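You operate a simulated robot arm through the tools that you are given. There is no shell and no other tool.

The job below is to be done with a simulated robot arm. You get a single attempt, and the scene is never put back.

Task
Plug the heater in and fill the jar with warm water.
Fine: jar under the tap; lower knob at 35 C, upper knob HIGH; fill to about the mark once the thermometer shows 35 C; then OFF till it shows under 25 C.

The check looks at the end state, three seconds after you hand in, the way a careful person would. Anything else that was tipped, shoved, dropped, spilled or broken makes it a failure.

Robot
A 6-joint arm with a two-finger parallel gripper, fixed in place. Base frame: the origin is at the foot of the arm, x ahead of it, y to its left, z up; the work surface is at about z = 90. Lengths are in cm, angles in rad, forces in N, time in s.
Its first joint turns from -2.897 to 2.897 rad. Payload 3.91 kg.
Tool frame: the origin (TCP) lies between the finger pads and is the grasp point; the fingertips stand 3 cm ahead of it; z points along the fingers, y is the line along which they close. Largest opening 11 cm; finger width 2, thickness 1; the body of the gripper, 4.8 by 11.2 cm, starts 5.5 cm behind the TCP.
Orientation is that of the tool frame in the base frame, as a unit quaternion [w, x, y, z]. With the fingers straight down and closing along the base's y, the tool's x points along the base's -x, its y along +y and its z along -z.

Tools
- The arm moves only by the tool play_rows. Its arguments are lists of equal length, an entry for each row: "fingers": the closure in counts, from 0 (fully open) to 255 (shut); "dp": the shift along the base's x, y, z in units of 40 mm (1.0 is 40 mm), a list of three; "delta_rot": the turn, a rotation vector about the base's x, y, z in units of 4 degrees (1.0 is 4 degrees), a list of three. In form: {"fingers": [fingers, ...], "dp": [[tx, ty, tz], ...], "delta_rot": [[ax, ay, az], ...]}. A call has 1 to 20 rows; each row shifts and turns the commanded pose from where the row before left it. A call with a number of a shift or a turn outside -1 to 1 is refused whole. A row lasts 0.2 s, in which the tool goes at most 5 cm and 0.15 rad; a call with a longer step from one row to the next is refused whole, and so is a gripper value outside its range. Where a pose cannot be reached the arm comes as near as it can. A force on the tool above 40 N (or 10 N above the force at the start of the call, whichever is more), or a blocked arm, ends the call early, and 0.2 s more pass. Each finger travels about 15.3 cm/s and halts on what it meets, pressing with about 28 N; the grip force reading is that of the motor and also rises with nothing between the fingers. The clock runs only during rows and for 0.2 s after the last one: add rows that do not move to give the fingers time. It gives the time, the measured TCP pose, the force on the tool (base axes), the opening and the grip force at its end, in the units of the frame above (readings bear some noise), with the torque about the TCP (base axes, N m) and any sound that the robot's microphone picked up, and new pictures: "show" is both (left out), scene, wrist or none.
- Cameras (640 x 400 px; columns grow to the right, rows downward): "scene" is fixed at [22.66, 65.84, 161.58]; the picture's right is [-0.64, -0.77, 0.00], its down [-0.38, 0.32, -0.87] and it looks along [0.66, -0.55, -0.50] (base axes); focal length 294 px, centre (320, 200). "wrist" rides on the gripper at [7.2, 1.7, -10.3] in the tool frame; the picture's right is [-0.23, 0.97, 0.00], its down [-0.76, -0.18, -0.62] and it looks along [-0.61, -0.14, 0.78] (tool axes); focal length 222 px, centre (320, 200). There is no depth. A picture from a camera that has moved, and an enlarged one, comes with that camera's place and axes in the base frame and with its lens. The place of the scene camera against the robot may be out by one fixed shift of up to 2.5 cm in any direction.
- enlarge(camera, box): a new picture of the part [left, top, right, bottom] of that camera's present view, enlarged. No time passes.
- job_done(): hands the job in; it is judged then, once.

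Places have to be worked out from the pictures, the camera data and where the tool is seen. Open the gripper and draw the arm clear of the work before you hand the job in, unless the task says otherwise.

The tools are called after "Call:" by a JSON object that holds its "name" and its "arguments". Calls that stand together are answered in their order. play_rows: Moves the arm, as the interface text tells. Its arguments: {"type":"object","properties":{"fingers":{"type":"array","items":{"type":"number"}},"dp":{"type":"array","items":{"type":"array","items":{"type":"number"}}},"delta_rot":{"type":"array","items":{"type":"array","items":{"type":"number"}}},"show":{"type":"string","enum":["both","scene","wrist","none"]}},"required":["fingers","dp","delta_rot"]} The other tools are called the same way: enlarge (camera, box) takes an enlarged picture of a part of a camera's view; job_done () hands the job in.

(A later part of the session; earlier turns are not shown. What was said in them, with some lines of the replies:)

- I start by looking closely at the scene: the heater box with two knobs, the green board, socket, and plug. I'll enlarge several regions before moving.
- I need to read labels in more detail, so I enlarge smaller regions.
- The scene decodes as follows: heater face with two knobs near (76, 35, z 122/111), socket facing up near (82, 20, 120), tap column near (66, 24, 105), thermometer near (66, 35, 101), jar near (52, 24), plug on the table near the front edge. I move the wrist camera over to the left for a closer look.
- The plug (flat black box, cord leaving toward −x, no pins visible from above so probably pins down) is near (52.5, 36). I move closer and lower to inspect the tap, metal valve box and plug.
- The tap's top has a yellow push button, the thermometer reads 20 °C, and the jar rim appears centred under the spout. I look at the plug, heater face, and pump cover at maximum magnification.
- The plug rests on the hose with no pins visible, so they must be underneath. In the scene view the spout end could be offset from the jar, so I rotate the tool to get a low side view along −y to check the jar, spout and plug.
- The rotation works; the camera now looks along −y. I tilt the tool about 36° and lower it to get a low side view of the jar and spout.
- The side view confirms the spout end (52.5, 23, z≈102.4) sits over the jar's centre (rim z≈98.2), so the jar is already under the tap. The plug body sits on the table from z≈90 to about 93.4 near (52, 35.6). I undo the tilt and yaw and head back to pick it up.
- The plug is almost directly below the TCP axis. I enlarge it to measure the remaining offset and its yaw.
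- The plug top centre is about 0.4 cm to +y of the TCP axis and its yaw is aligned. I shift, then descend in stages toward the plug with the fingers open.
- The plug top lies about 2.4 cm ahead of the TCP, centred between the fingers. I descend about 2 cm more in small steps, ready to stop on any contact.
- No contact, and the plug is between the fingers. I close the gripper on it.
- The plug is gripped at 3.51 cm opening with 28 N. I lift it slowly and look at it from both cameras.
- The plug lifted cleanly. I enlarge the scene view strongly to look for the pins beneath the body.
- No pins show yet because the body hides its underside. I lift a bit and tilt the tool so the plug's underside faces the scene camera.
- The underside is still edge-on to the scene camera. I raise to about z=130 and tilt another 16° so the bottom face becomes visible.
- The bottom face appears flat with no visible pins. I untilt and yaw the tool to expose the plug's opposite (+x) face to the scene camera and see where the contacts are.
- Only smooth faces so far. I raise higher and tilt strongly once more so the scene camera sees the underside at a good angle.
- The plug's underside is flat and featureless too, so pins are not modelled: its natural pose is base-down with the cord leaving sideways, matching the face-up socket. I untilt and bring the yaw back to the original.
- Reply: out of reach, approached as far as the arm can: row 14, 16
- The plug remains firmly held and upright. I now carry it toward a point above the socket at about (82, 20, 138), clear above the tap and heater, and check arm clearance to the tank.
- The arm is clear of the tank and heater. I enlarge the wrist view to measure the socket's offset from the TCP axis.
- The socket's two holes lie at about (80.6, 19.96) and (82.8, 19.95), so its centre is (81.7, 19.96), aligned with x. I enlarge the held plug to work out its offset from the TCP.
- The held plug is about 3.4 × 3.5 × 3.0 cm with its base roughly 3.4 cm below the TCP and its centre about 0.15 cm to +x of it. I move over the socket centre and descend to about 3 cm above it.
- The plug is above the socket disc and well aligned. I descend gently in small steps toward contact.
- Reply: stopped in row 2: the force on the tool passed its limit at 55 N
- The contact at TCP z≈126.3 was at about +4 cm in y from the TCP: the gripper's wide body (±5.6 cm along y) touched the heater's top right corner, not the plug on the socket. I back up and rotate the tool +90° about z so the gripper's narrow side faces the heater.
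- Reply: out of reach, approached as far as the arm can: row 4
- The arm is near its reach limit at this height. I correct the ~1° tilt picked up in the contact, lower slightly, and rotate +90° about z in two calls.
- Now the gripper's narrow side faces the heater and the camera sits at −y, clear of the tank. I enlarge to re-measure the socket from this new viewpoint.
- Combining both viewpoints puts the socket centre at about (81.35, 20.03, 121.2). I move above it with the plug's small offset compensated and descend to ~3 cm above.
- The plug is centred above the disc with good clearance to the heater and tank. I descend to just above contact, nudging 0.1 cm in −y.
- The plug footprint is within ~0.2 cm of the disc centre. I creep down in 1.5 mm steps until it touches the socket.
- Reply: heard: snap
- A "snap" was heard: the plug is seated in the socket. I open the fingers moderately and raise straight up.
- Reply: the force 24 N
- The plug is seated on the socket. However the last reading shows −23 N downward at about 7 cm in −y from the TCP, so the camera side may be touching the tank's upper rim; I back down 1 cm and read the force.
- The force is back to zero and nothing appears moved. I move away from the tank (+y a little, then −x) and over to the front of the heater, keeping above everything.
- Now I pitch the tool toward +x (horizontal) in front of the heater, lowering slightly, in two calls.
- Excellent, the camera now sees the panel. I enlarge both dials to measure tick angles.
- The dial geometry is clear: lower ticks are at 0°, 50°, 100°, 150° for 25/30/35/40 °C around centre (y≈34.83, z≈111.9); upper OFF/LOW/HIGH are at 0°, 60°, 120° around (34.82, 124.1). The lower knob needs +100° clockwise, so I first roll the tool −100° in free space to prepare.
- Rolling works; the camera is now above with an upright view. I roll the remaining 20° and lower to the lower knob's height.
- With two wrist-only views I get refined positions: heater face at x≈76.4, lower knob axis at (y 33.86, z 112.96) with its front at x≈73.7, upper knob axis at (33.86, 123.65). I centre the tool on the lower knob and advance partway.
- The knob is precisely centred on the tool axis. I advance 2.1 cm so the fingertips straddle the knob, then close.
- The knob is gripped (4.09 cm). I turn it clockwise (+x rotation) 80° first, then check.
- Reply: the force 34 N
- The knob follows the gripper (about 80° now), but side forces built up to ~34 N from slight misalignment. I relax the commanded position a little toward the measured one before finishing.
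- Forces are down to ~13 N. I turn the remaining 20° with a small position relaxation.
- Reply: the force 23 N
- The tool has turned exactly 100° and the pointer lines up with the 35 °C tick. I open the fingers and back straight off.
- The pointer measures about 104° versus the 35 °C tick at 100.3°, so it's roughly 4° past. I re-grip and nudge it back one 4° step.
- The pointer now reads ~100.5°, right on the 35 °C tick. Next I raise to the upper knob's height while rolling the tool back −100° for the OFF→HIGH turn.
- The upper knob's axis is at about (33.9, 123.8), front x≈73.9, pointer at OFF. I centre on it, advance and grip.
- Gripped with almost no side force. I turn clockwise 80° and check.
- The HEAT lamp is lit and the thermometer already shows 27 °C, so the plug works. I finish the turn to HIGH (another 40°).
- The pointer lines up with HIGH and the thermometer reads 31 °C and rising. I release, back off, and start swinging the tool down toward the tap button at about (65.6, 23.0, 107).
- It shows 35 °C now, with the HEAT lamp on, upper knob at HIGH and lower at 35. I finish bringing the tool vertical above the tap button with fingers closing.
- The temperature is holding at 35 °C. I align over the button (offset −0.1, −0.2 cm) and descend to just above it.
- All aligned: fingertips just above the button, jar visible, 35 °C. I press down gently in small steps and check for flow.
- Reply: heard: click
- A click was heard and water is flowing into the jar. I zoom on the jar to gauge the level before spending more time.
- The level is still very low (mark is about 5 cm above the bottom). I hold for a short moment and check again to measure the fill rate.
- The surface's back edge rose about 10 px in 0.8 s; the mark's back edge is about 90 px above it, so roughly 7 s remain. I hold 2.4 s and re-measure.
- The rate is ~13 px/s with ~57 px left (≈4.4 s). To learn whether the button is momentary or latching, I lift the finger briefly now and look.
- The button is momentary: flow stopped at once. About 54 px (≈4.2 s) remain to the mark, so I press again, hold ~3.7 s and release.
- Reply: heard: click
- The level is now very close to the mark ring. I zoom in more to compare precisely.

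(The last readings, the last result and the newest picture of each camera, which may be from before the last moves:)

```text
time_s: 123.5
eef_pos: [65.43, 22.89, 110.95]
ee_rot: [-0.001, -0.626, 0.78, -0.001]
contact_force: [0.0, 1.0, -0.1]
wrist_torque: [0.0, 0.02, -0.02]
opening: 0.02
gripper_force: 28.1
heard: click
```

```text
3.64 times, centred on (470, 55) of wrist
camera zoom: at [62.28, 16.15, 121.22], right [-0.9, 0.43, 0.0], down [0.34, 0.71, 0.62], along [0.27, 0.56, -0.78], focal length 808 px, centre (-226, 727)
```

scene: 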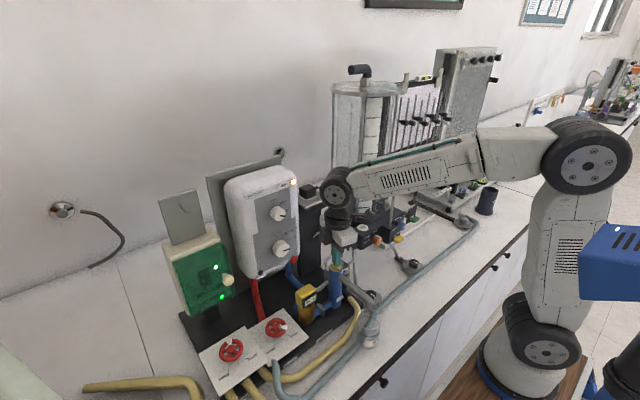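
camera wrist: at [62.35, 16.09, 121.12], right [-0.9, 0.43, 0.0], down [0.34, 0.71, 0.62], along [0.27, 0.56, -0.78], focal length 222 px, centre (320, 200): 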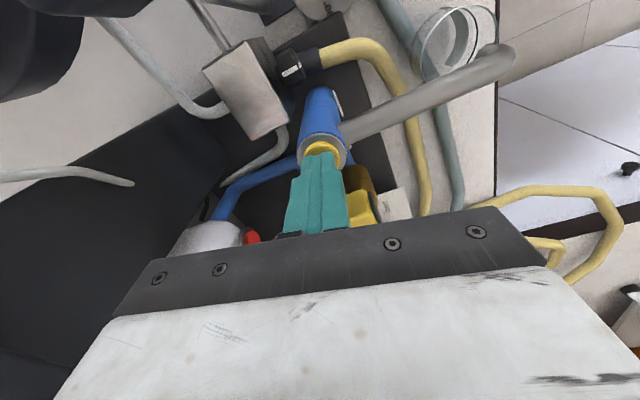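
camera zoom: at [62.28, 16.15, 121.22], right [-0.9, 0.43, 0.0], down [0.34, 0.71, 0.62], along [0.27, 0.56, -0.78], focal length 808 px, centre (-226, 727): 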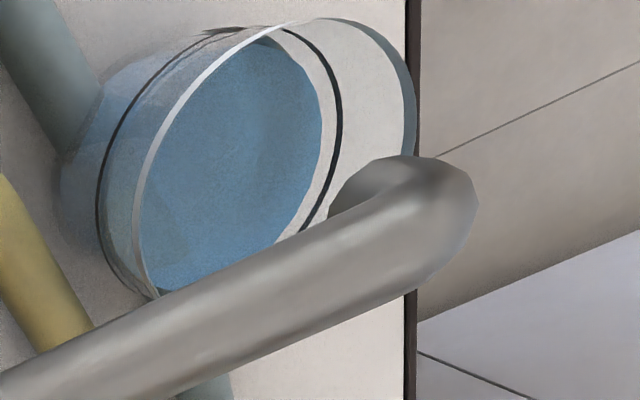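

The water surface coincides with the mark ring within about 1 mm, and the display still shows 35 °C. Now I go back to turn the upper knob OFF: raise, then pitch the tool forward again toward the heater.

Call:
{"name": "play_rows", "arguments": {"fingers": [255, 255, 200, 90, 90, 90, 90, 90, 90, 90, 90, 90, 90, 90, 90, 90, 90, 90, 90, 90], "dp": [[0, 0, 0.6], [0, 0, 0.7], [0, 0, 0.6], [0.03, 0.14, 0.07], [0.03, 0.14, 0.07], [0.03, 0.14, 0.07], [0.03, 0.14, 0.07], [0.03, 0.14, 0.07], [0.03, 0.14, 0.07], [0.03, 0.14, 0.07], [0.03, 0.14, 0.07], [0.03, 0.14, 0.07], [0.03, 0.14, 0.07], [0.03, 0.14, 0.07], [0.03, 0.14, 0.07], [0.03, 0.14, 0.07], [0.03, 0.14, 0.07], [0.03, 0.14, 0.07], [0.03, 0.14, 0.07], [0.03, 0.14, 0.07]], "delta_rot": [[0, 0, 0], [0, 0, 0], [0, 0, 0], [0, -1, 0], [0, -1, 0], [0, -1, 0], [0, -1, 0], [0, -1, 0], [0, -1, 0], [0, -1, 0], [0, -1, 0], [0, -1, 0], [0, -1, 0], [0, -1, 0], [0, -1, 0], [0, -1, 0], [0, -1, 0], [0, -1, 0], [0, -1, 0], [0, -1, 0]], "show": "scene"}}

Call:
{"name": "enlarge", "arguments": {"camera": "scene", "box": [285, 270, 345, 320]}}

```text
time_s: 127.7
eef_pos: [67.47, 32.49, 123.28]
ee_rot: [0.438, -0.519, 0.646, -0.349]
contact_force: [-0.2, -0.5, 0.5]
wrist_torque: [0.0, -0.03, 0.06]
opening: 7.1
gripper_force: 0.1
```

scene: 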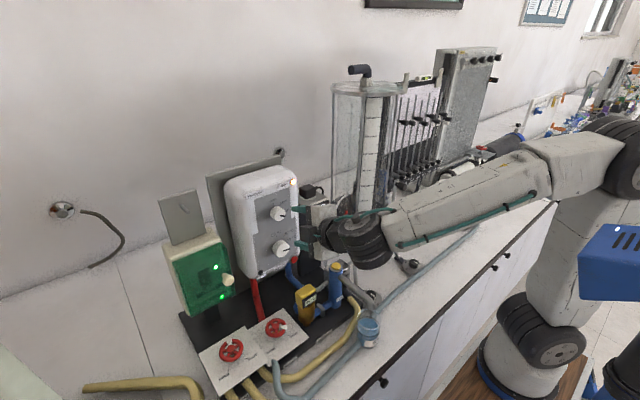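

```text
8.00 times, centred on (315, 295) of scene
camera zoom: at [22.66, 65.84, 161.58], right [-0.64, -0.77, 0.0], down [-0.38, 0.32, -0.87], along [0.66, -0.55, -0.5], focal length 2354 px, centre (360, -560)
```

zoom: 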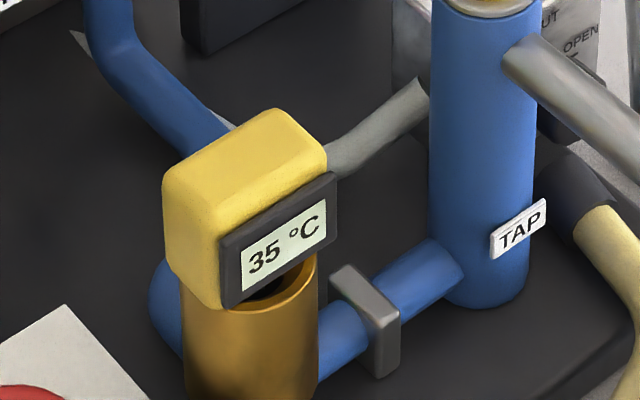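

Call:
{"name": "play_rows", "arguments": {"fingers": [90, 90, 90, 90, 90, 90, 90, 90], "dp": [[0.01, 0.07, 0.028], [0, 0.07, 0.028], [0, 0.07, 0.028], [0, 0.07, 0.028], [0, 0.07, 0.028], [0, 0, 0], [0, 0, 0], [0, 0, 0]], "delta_rot": [[0, -1, 0], [0, -1, 0], [0, -1, 0], [0, -1, 0], [0, -1, 0], [0, -0.5, 0], [0, 0, 0], [0, 0, 0]], "show": "both"}}

Call:
{"name": "enlarge", "arguments": {"camera": "wrist", "box": [240, 60, 400, 200]}}

```text
time_s: 129.5
eef_pos: [67.51, 33.84, 123.8]
ee_rot: [0.552, -0.441, 0.551, -0.443]
contact_force: [0.3, 0.1, -0.4]
wrist_torque: [0.01, 0.01, 0.02]
opening: 7.12
gripper_force: 0.0
camera wrist: at [57.27, 27.08, 120.58], right [0.0, 0.43, -0.9], down [-0.62, 0.71, 0.34], along [0.78, 0.56, 0.27], focal length 222 px, centre (320, 200)
```

scene: 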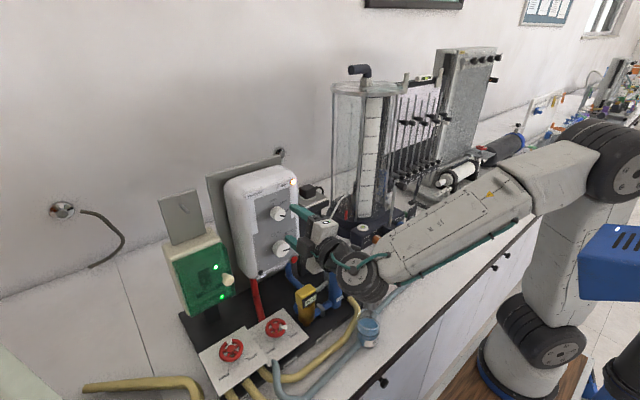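
wrist: 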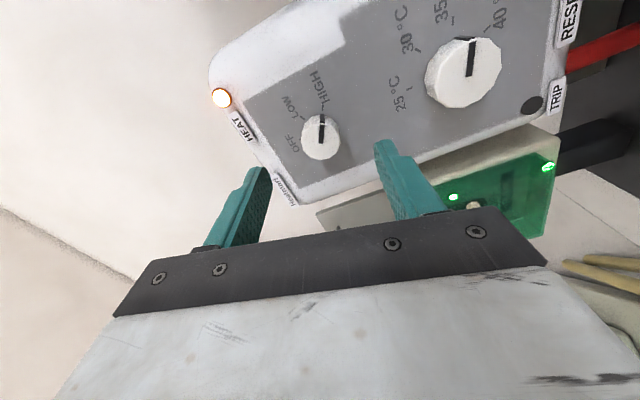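

```text
2.86 times, centred on (320, 130) of wrist
camera zoom: at [57.27, 27.08, 120.58], right [0.0, 0.43, -0.9], down [-0.62, 0.71, 0.34], along [0.78, 0.56, 0.27], focal length 635 px, centre (320, 400)
```

zoom: 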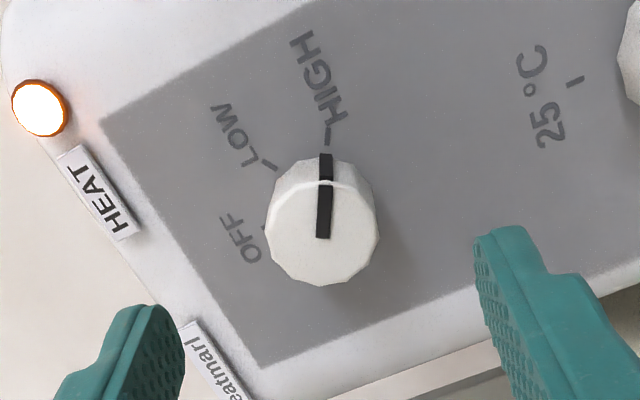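

The tool is aligned with the upper knob, pointer at HIGH. I advance, grip, and start turning counter-clockwise.

Call:
{"name": "play_rows", "arguments": {"fingers": [90, 90, 90, 90, 90, 120, 150, 190, 220, 220, 220, 220, 220, 220, 220, 220], "dp": [[0.4, 0.01, 0], [0.4, 0, 0], [0.3, 0, 0], [0.17, 0, 0], [0, 0, 0], [0, 0, 0], [0, 0, 0], [0, 0, 0], [0, 0, 0], [0, 0, 0], [0, 0, 0], [0, 0, 0], [0, 0, 0], [0, 0, 0], [0, 0, 0], [0, 0, 0]], "delta_rot": [[0, 0, 0], [0, 0, 0], [0, 0, 0], [0, 0, 0], [0, 0, 0], [0, 0, 0], [0, 0, 0], [0, 0, 0], [0, 0, 0], [0, 0, 0], [-1, 0, 0], [-1, 0, 0], [-1, 0, 0], [-1, 0, 0], [-1, 0, 0], [-1, 0, 0]], "show": "wrist"}}

```text
time_s: 132.9
eef_pos: [72.69, 33.82, 123.83]
ee_rot: [-0.447, 0.547, -0.448, 0.549]
contact_force: [2.6, 0.7, -0.1]
wrist_torque: [-0.02, 0.23, -0.17]
opening: 3.09
gripper_force: 45.1
camera wrist: at [62.38, 26.35, 123.63], right [0.0, 0.03, -1.0], down [-0.62, 0.78, 0.02], along [0.78, 0.62, 0.02], focal length 222 px, centre (320, 200)
```

wrist: 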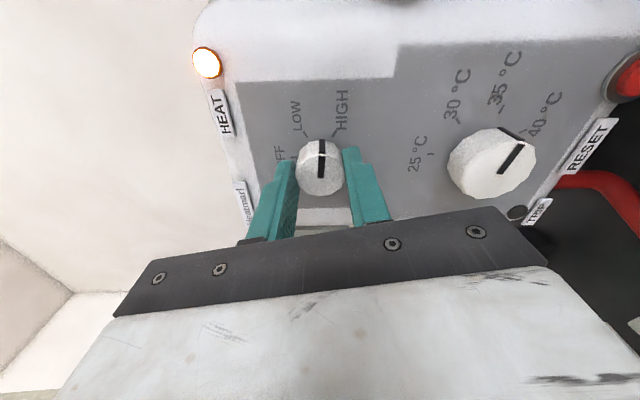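

Call:
{"name": "play_rows", "arguments": {"fingers": [220, 220, 220, 220, 220, 220, 220, 220, 220, 220, 220, 220, 220, 220, 220, 220, 220, 220, 220, 220], "dp": [[0, 0, 0], [0, 0, 0], [0, 0, 0], [0, 0, 0], [0, 0, 0], [0, 0, 0], [0, 0, 0], [0, 0, 0], [0, 0, 0], [0, 0, 0], [0, 0, 0], [0, 0, 0], [0, 0, 0], [0, 0, 0], [0, 0, 0], [0, 0, 0], [0, 0, 0], [0, 0, 0], [0, 0, 0], [0, 0, 0]], "delta_rot": [[-1, 0, 0], [-1, 0, 0], [-1, 0, 0], [-1, 0, 0], [-1, 0, 0], [-1, 0, 0], [-1, 0, 0], [-1, 0, 0], [-1, 0, 0], [-1, 0, 0], [-1, 0, 0], [-1, 0, 0], [-1, 0, 0], [-1, 0, 0], [-1, 0, 0], [-1, 0, 0], [-1, 0, 0], [-1, 0, 0], [-1, 0, 0], [-1, 0, 0]], "show": "wrist"}}

Call:
{"name": "enlarge", "arguments": {"camera": "wrist", "box": [240, 80, 400, 220]}}

```text
time_s: 136.6
eef_pos: [72.72, 33.94, 123.94]
ee_rot: [-0.058, 0.704, -0.057, 0.706]
contact_force: [2.1, 3.5, -0.5]
wrist_torque: [-0.05, -0.37, -0.27]
opening: 3.08
gripper_force: 44.9
stopped in row 18: the force on the tool passed its limit at 40 N (the readings are from after the stop); the commanded pose is now the measured one
camera wrist: at [62.36, 31.05, 130.8], right [0.0, -0.92, -0.38], down [-0.62, 0.3, -0.72], along [0.78, 0.24, -0.57], focal length 222 px, centre (320, 200)
```

wrist: 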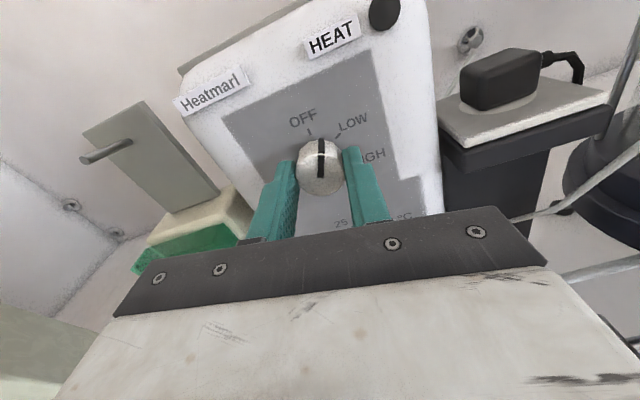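

```text
2.86 times, centred on (320, 150) of wrist
camera zoom: at [62.36, 31.05, 130.8], right [0.0, -0.92, -0.38], down [-0.62, 0.3, -0.72], along [0.78, 0.24, -0.57], focal length 635 px, centre (320, 343)
```

zoom: 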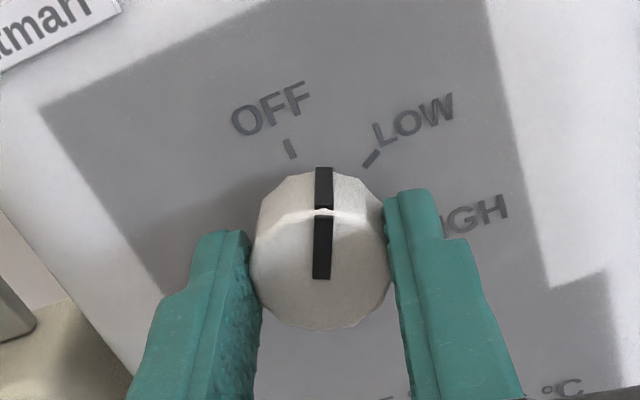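

A side-force limit stopped the turn about 27° before OFF; the commanded pose has reset, so preload is gone. I continue the remaining turn.

Call:
{"name": "play_rows", "arguments": {"fingers": [220, 220, 220, 220, 220, 220, 220, 220], "dp": [[0, 0, 0], [0, 0, 0], [0, 0, 0], [0, 0, 0], [0, 0, 0], [0, 0, 0], [0, 0, 0], [0, 0, 0]], "delta_rot": [[-1, 0, 0], [-1, 0, 0], [-1, 0, 0], [-1, 0, 0], [-1, 0, 0], [-1, 0, 0], [-0.7, 0, 0], [0, 0, 0]], "show": "wrist"}}

Call:
{"name": "enlarge", "arguments": {"camera": "wrist", "box": [240, 80, 400, 220]}}

Call:
{"name": "enlarge", "arguments": {"camera": "scene", "box": [220, 160, 340, 320]}}

```text
time_s: 138.4
eef_pos: [72.57, 34.06, 123.94]
ee_rot: [0.106, 0.698, 0.108, 0.7]
contact_force: [2.8, 12.6, 1.7]
wrist_torque: [0.9, 0.09, 0.23]
opening: 3.12
gripper_force: 45.3
camera wrist: at [62.36, 34.51, 131.38], right [0.0, -1.0, 0.08], down [-0.62, -0.06, -0.78], along [0.78, -0.04, -0.62], focal length 222 px, centre (320, 200)
```

wrist: 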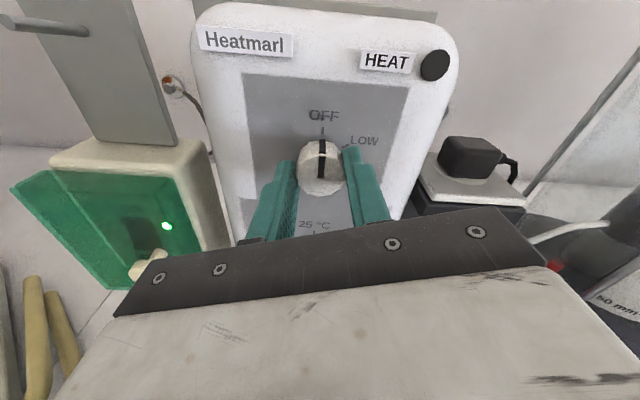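

```text
2.86 times, centred on (320, 150) of wrist
camera zoom: at [62.36, 34.51, 131.38], right [0.0, -1.0, 0.08], down [-0.62, -0.06, -0.78], along [0.78, -0.04, -0.62], focal length 635 px, centre (320, 343)
```

zoom: 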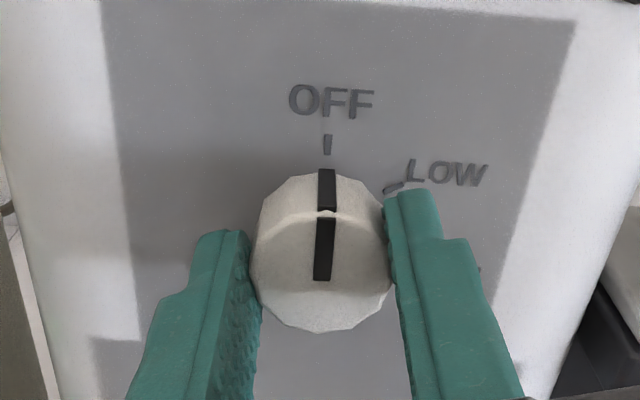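

```text
2.50 times, centred on (280, 240) of scene
camera zoom: at [22.66, 65.84, 161.58], right [-0.64, -0.77, 0.0], down [-0.38, 0.32, -0.87], along [0.66, -0.55, -0.5], focal length 736 px, centre (420, 100)
```

zoom: 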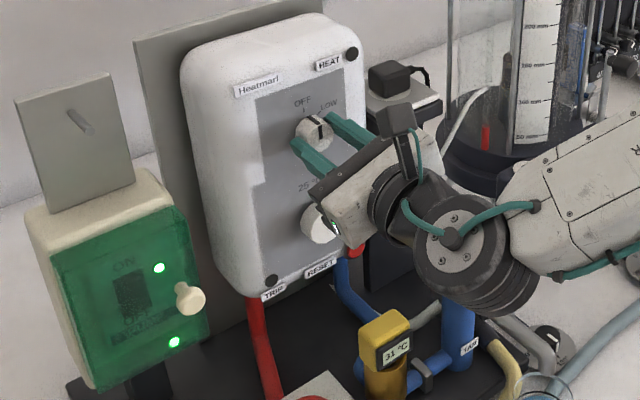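

The pointer is back at OFF, the HEAT lamp is dark, and the thermometer is already falling (31 °C). I release and back off.

Call:
{"name": "play_rows", "arguments": {"fingers": [90, 90, 90, 90, 90, 90, 90], "dp": [[0, 0, 0], [0, 0, 0], [-0.3, 0, 0], [-0.5, 0, 0], [-0.5, 0, 0], [0, 0, 0], [0, 0, 0]], "delta_rot": [[0, 0, 0], [0, 0, 0], [0, 0, 0], [0, 0, 0], [0, 0, 0], [0, 0, 0], [0, 0, 0]], "show": "both"}}

Call:
{"name": "enlarge", "arguments": {"camera": "wrist", "box": [240, 60, 420, 220]}}

Call:
{"name": "enlarge", "arguments": {"camera": "scene", "box": [285, 270, 345, 320]}}

```text
time_s: 140.0
eef_pos: [67.41, 33.96, 123.92]
ee_rot: [0.105, 0.698, 0.11, 0.7]
contact_force: [-0.4, -0.3, 0.4]
wrist_torque: [0.01, -0.02, -0.02]
opening: 7.1
gripper_force: 0.0
camera wrist: at [57.12, 34.42, 131.33], right [0.0, -1.0, 0.08], down [-0.62, -0.06, -0.78], along [0.78, -0.05, -0.62], focal length 222 px, centre (320, 200)
```

scene: 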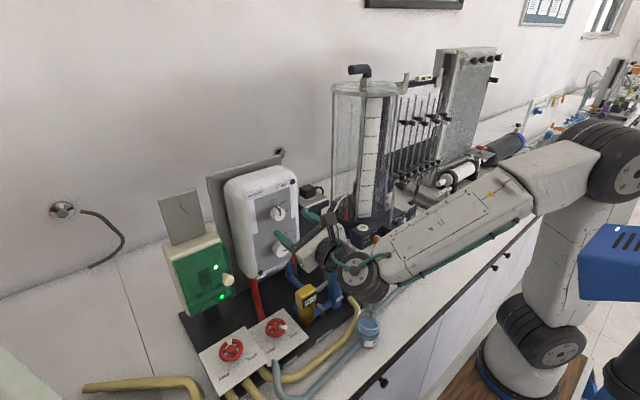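
wrist: 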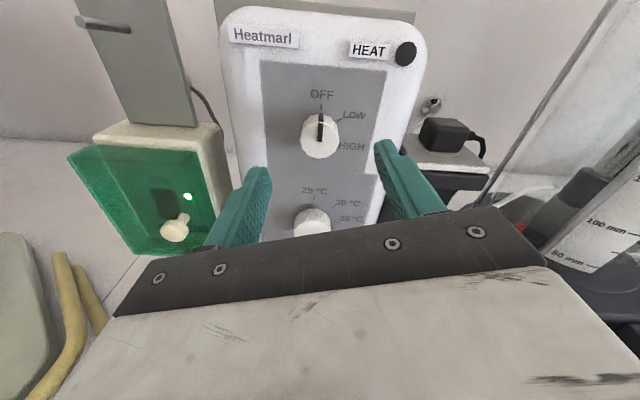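

```text
2.50 times, centred on (330, 140) of wrist
camera zoom: at [57.12, 34.42, 131.33], right [0.0, -1.0, 0.08], down [-0.62, -0.06, -0.78], along [0.78, -0.05, -0.62], focal length 555 px, centre (295, 350)
```

zoom: 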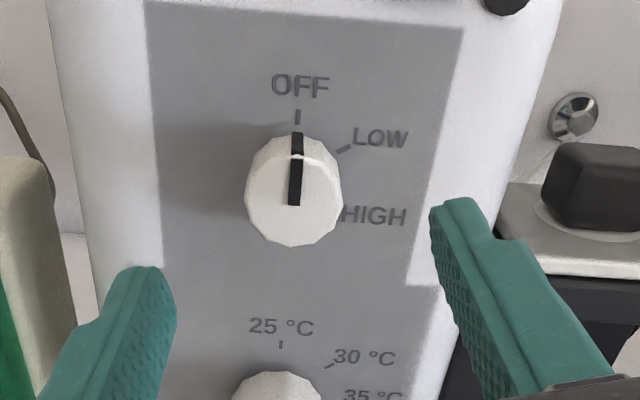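

```text
8.00 times, centred on (315, 295) of scene
camera zoom: at [22.66, 65.84, 161.58], right [-0.64, -0.77, 0.0], down [-0.38, 0.32, -0.87], along [0.66, -0.55, -0.5], focal length 2354 px, centre (360, -560)
```

zoom: 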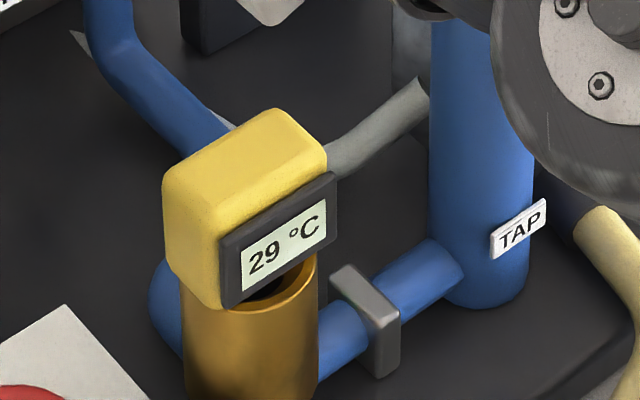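

The knob reads OFF and the display is at 29 °C and dropping. While it cools, I swing the tool back to vertical while retreating up and away from the heater.

Call:
{"name": "play_rows", "arguments": {"fingers": [60, 30, 0, 0, 0, 0, 0, 0, 0, 0, 0, 0, 0, 0, 0, 0, 0, 0, 0, 0], "dp": [[-0.12, -0.05, 0.2], [-0.12, -0.05, 0.2], [-0.12, -0.05, 0.2], [-0.12, -0.05, 0.2], [-0.12, -0.05, 0.2], [-0.12, -0.05, 0.2], [-0.12, -0.05, 0.2], [-0.12, -0.05, 0.2], [-0.12, -0.05, 0.2], [-0.12, -0.05, 0.2], [-0.12, -0.05, 0.2], [-0.12, -0.05, 0.2], [-0.12, -0.05, 0.2], [-0.12, -0.05, 0.1], [-0.12, -0.05, 0.1], [-0.12, -0.05, 0.1], [-0.12, -0.05, 0.1], [-0.12, -0.05, 0.1], [-0.12, -0.05, 0.1], [-0.12, -0.05, 0.1]], "delta_rot": [[0, 1, 0], [0, 1, 0], [0, 1, 0], [0, 1, 0], [0, 1, 0], [0, 1, 0], [0, 1, 0], [0, 1, 0], [0, 1, 0], [0, 1, 0], [0, 1, 0], [0, 1, 0], [0, 1, 0], [0, 1, 0], [0, 1, 0], [0, 1, 0], [0, 1, 0], [0, 1, 0], [0, 1, 0], [0, 1, 0]], "show": "both"}}

Call:
{"name": "enlarge", "arguments": {"camera": "scene", "box": [285, 270, 345, 320]}}

```text
time_s: 144.2
eef_pos: [57.93, 29.79, 137.22]
ee_rot: [0.012, 0.985, 0.151, 0.087]
contact_force: [0.8, 0.0, 0.9]
wrist_torque: [-0.01, -0.01, -0.01]
opening: 11.03
gripper_force: 0.0
camera wrist: at [63.42, 30.4, 148.7], right [0.08, -1.0, 0.01], down [-0.88, -0.06, 0.48], along [-0.48, -0.05, -0.88], focal length 222 px, centre (320, 200)
```

scene: 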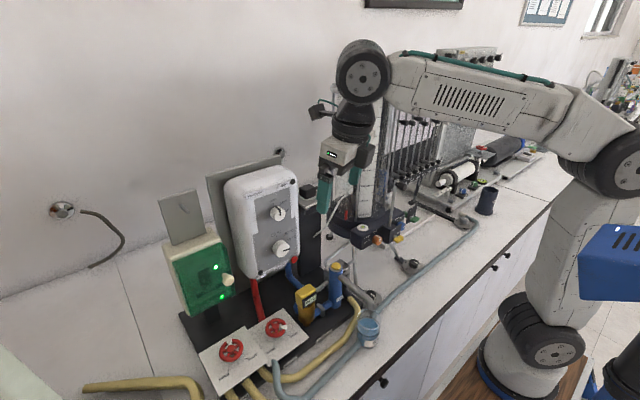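
wrist: 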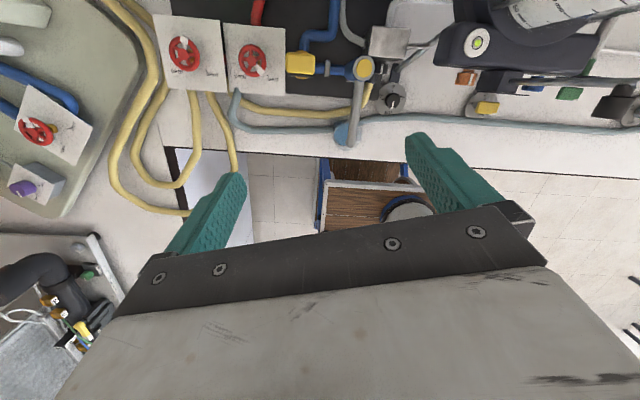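

```text
8.00 times, centred on (315, 295) of scene
camera zoom: at [22.66, 65.84, 161.58], right [-0.64, -0.77, 0.0], down [-0.38, 0.32, -0.87], along [0.66, -0.55, -0.5], focal length 2354 px, centre (360, -560)
```

zoom: 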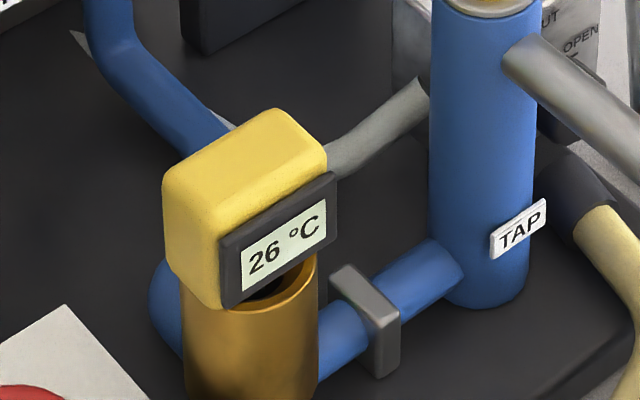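

It reads 26 °C. I finish straightening the tool and park the arm up and to the right, clear of the work.

Call:
{"name": "play_rows", "arguments": {"fingers": [0, 0, 0, 0, 0, 0, 0, 0, 0, 0, 0, 0, 0, 0, 0, 0, 0, 0, 0, 0], "dp": [[-0.1, -0.4, 0.1], [-0.1, -0.4, 0.1], [-0.1, -0.4, 0.1], [-0.1, -0.4, 0.1], [-0.1, -0.4, 0.1], [0, -0.5, 0.1], [0, -0.5, 0.1], [0, -0.5, 0.1], [0, -0.5, 0], [0, -0.5, 0], [0, 0, 0], [0, 0, 0], [0, 0, 0], [0, 0, 0], [0, 0, 0], [0, 0, 0], [0, 0, 0], [0, 0, 0], [0, 0, 0], [0, 0, 0]], "delta_rot": [[0, 1, 0], [0, 1, 0], [0, 0.5, 0], [0, 0, 0], [0, 0, 0], [0, 0, 0], [0, 0, 0], [0, 0, 0], [0, 0, 0], [0, 0, 0], [0, 0, 0], [0, 0, 0], [0, 0, 0], [0, 0, 0], [0, 0, 0], [0, 0, 0], [0, 0, 0], [0, 0, 0], [0, 0, 0], [0, 0, 0]], "show": "both"}}

Call:
{"name": "enlarge", "arguments": {"camera": "scene", "box": [285, 270, 345, 320]}}

```text
time_s: 148.4
eef_pos: [55.76, 11.84, 140.46]
ee_rot: [-0.002, 0.989, 0.15, 0.002]
contact_force: [-0.4, -0.4, -0.1]
wrist_torque: [0.03, -0.02, 0.0]
opening: 10.99
gripper_force: 0.1
camera wrist: at [63.22, 12.44, 150.72], right [0.07, -1.0, 0.0], down [-0.78, -0.06, 0.62], along [-0.62, -0.04, -0.78], focal length 222 px, centre (320, 200)
```

scene: 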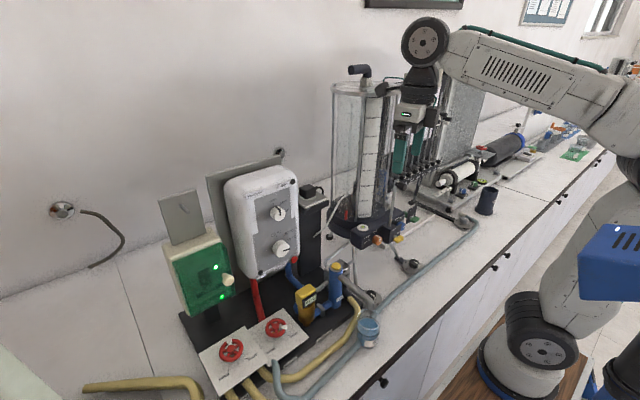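
wrist: 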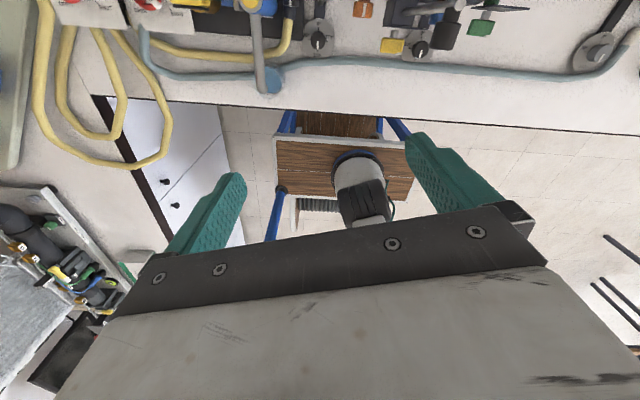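

```text
8.00 times, centred on (315, 295) of scene
camera zoom: at [22.66, 65.84, 161.58], right [-0.64, -0.77, 0.0], down [-0.38, 0.32, -0.87], along [0.66, -0.55, -0.5], focal length 2354 px, centre (360, -560)
```

zoom: 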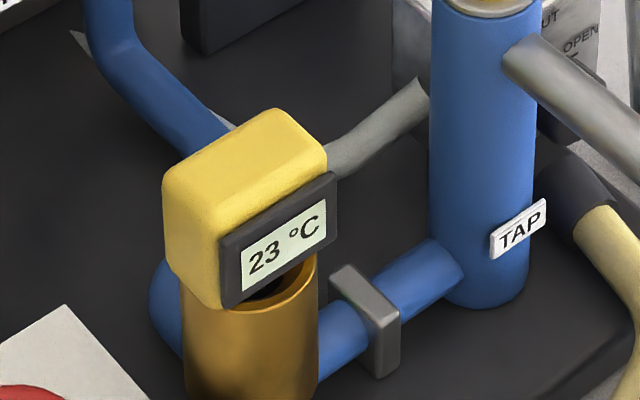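

It now shows 23 °C, under 25. I verify the final state: knobs, plug, jar level, tank and surrounding items.

Call:
{"name": "enlarge", "arguments": {"camera": "scene", "box": [220, 160, 340, 290]}}

Call:
{"name": "enlarge", "arguments": {"camera": "scene", "box": [345, 300, 395, 355]}}

Call:
{"name": "enlarge", "arguments": {"camera": "scene", "box": [320, 50, 540, 290]}}

Call:
{"name": "enlarge", "arguments": {"camera": "scene", "box": [180, 240, 400, 400]}}

```text
3.08 times, centred on (280, 225) of scene
camera zoom: at [22.66, 65.84, 161.58], right [-0.64, -0.77, 0.0], down [-0.38, 0.32, -0.87], along [0.66, -0.55, -0.5], focal length 905 px, centre (443, 123)
```

zoom: 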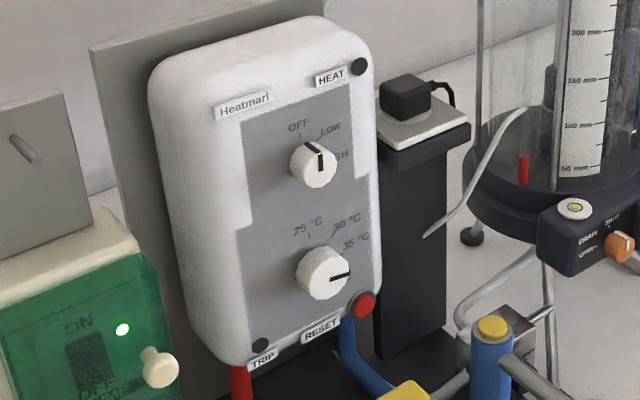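

```text
7.27 times, centred on (370, 328) of scene
camera zoom: at [22.66, 65.84, 161.58], right [-0.64, -0.77, 0.0], down [-0.38, 0.32, -0.87], along [0.66, -0.55, -0.5], focal length 2140 px, centre (-44, -727)
```

zoom: 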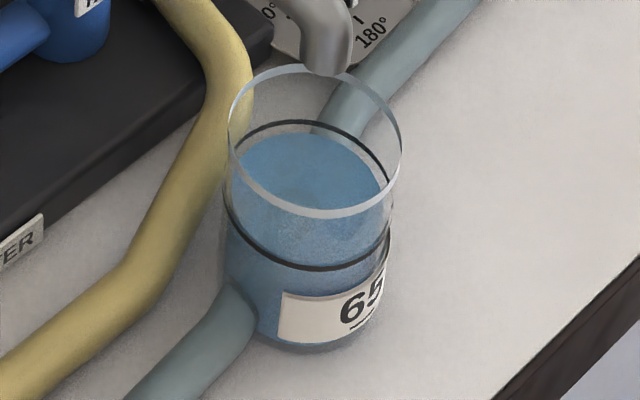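

```text
1.67 times, centred on (430, 170) of scene
camera zoom: at [22.66, 65.84, 161.58], right [-0.64, -0.77, 0.0], down [-0.38, 0.32, -0.87], along [0.66, -0.55, -0.5], focal length 490 px, centre (137, 250)
```

zoom: 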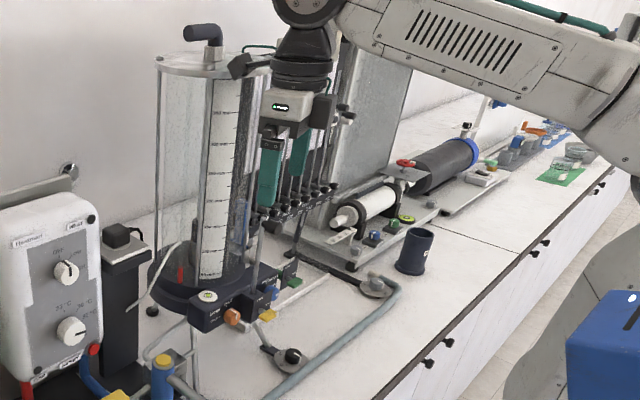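

```text
2.50 times, centred on (290, 320) of scene
camera zoom: at [22.66, 65.84, 161.58], right [-0.64, -0.77, 0.0], down [-0.38, 0.32, -0.87], along [0.66, -0.55, -0.5], focal length 736 px, centre (395, -100)
```

zoom: 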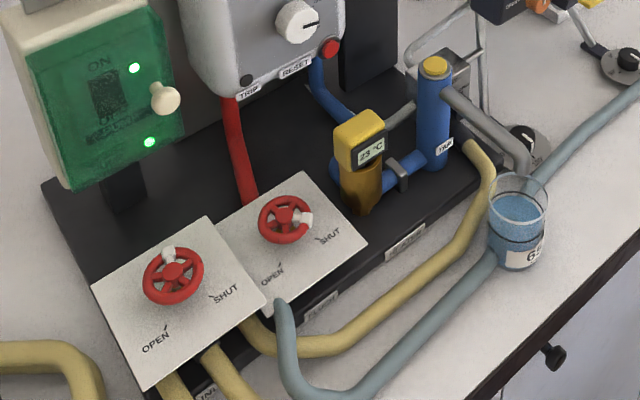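

Everything checks out. The plug is seated, the upper knob is at OFF with the HEAT lamp dark, and the lower knob is at 35 °C. The jar is under the tap and filled to the mark, and the thermometer shows 23 °C. The tank and other items haven't moved, the gripper is open and the arm is clear, so I hand the job in.

Call:
{"name": "job_done", "arguments": {}}

```text
The job is handed in.
```

I plugged the heater in, filled the jar with warm water to about the mark, then turned the heater OFF. I've handed the job in; no result came back from the check.

- **Plug:** it snapped into the socket with its cord pointing away from the heater. The HEAT lamp then lit and the water warmed, so the heater had power.
- **Knobs:** the lower knob is on the 35 °C tick. I set the upper knob to HIGH for heating and then back to OFF; the HEAT lamp is dark.
- **Filling:** I pressed the tap only once the thermometer showed 35 °C, and it still read 35 °C when filling ended. The water is within about 1–2 mm of the mark ring.
- **Cooling:** the thermometer showed 23 °C at hand-in.
- **Contacts:** the gripper touched the heater's top corner once, at 55 N. Later the wrist camera pressed on something, most likely the tank's upper rim, at about 23 N. Nothing looked moved, tipped or spilled in the final pictures.

The gripper is open and the arm is parked clear of the work.
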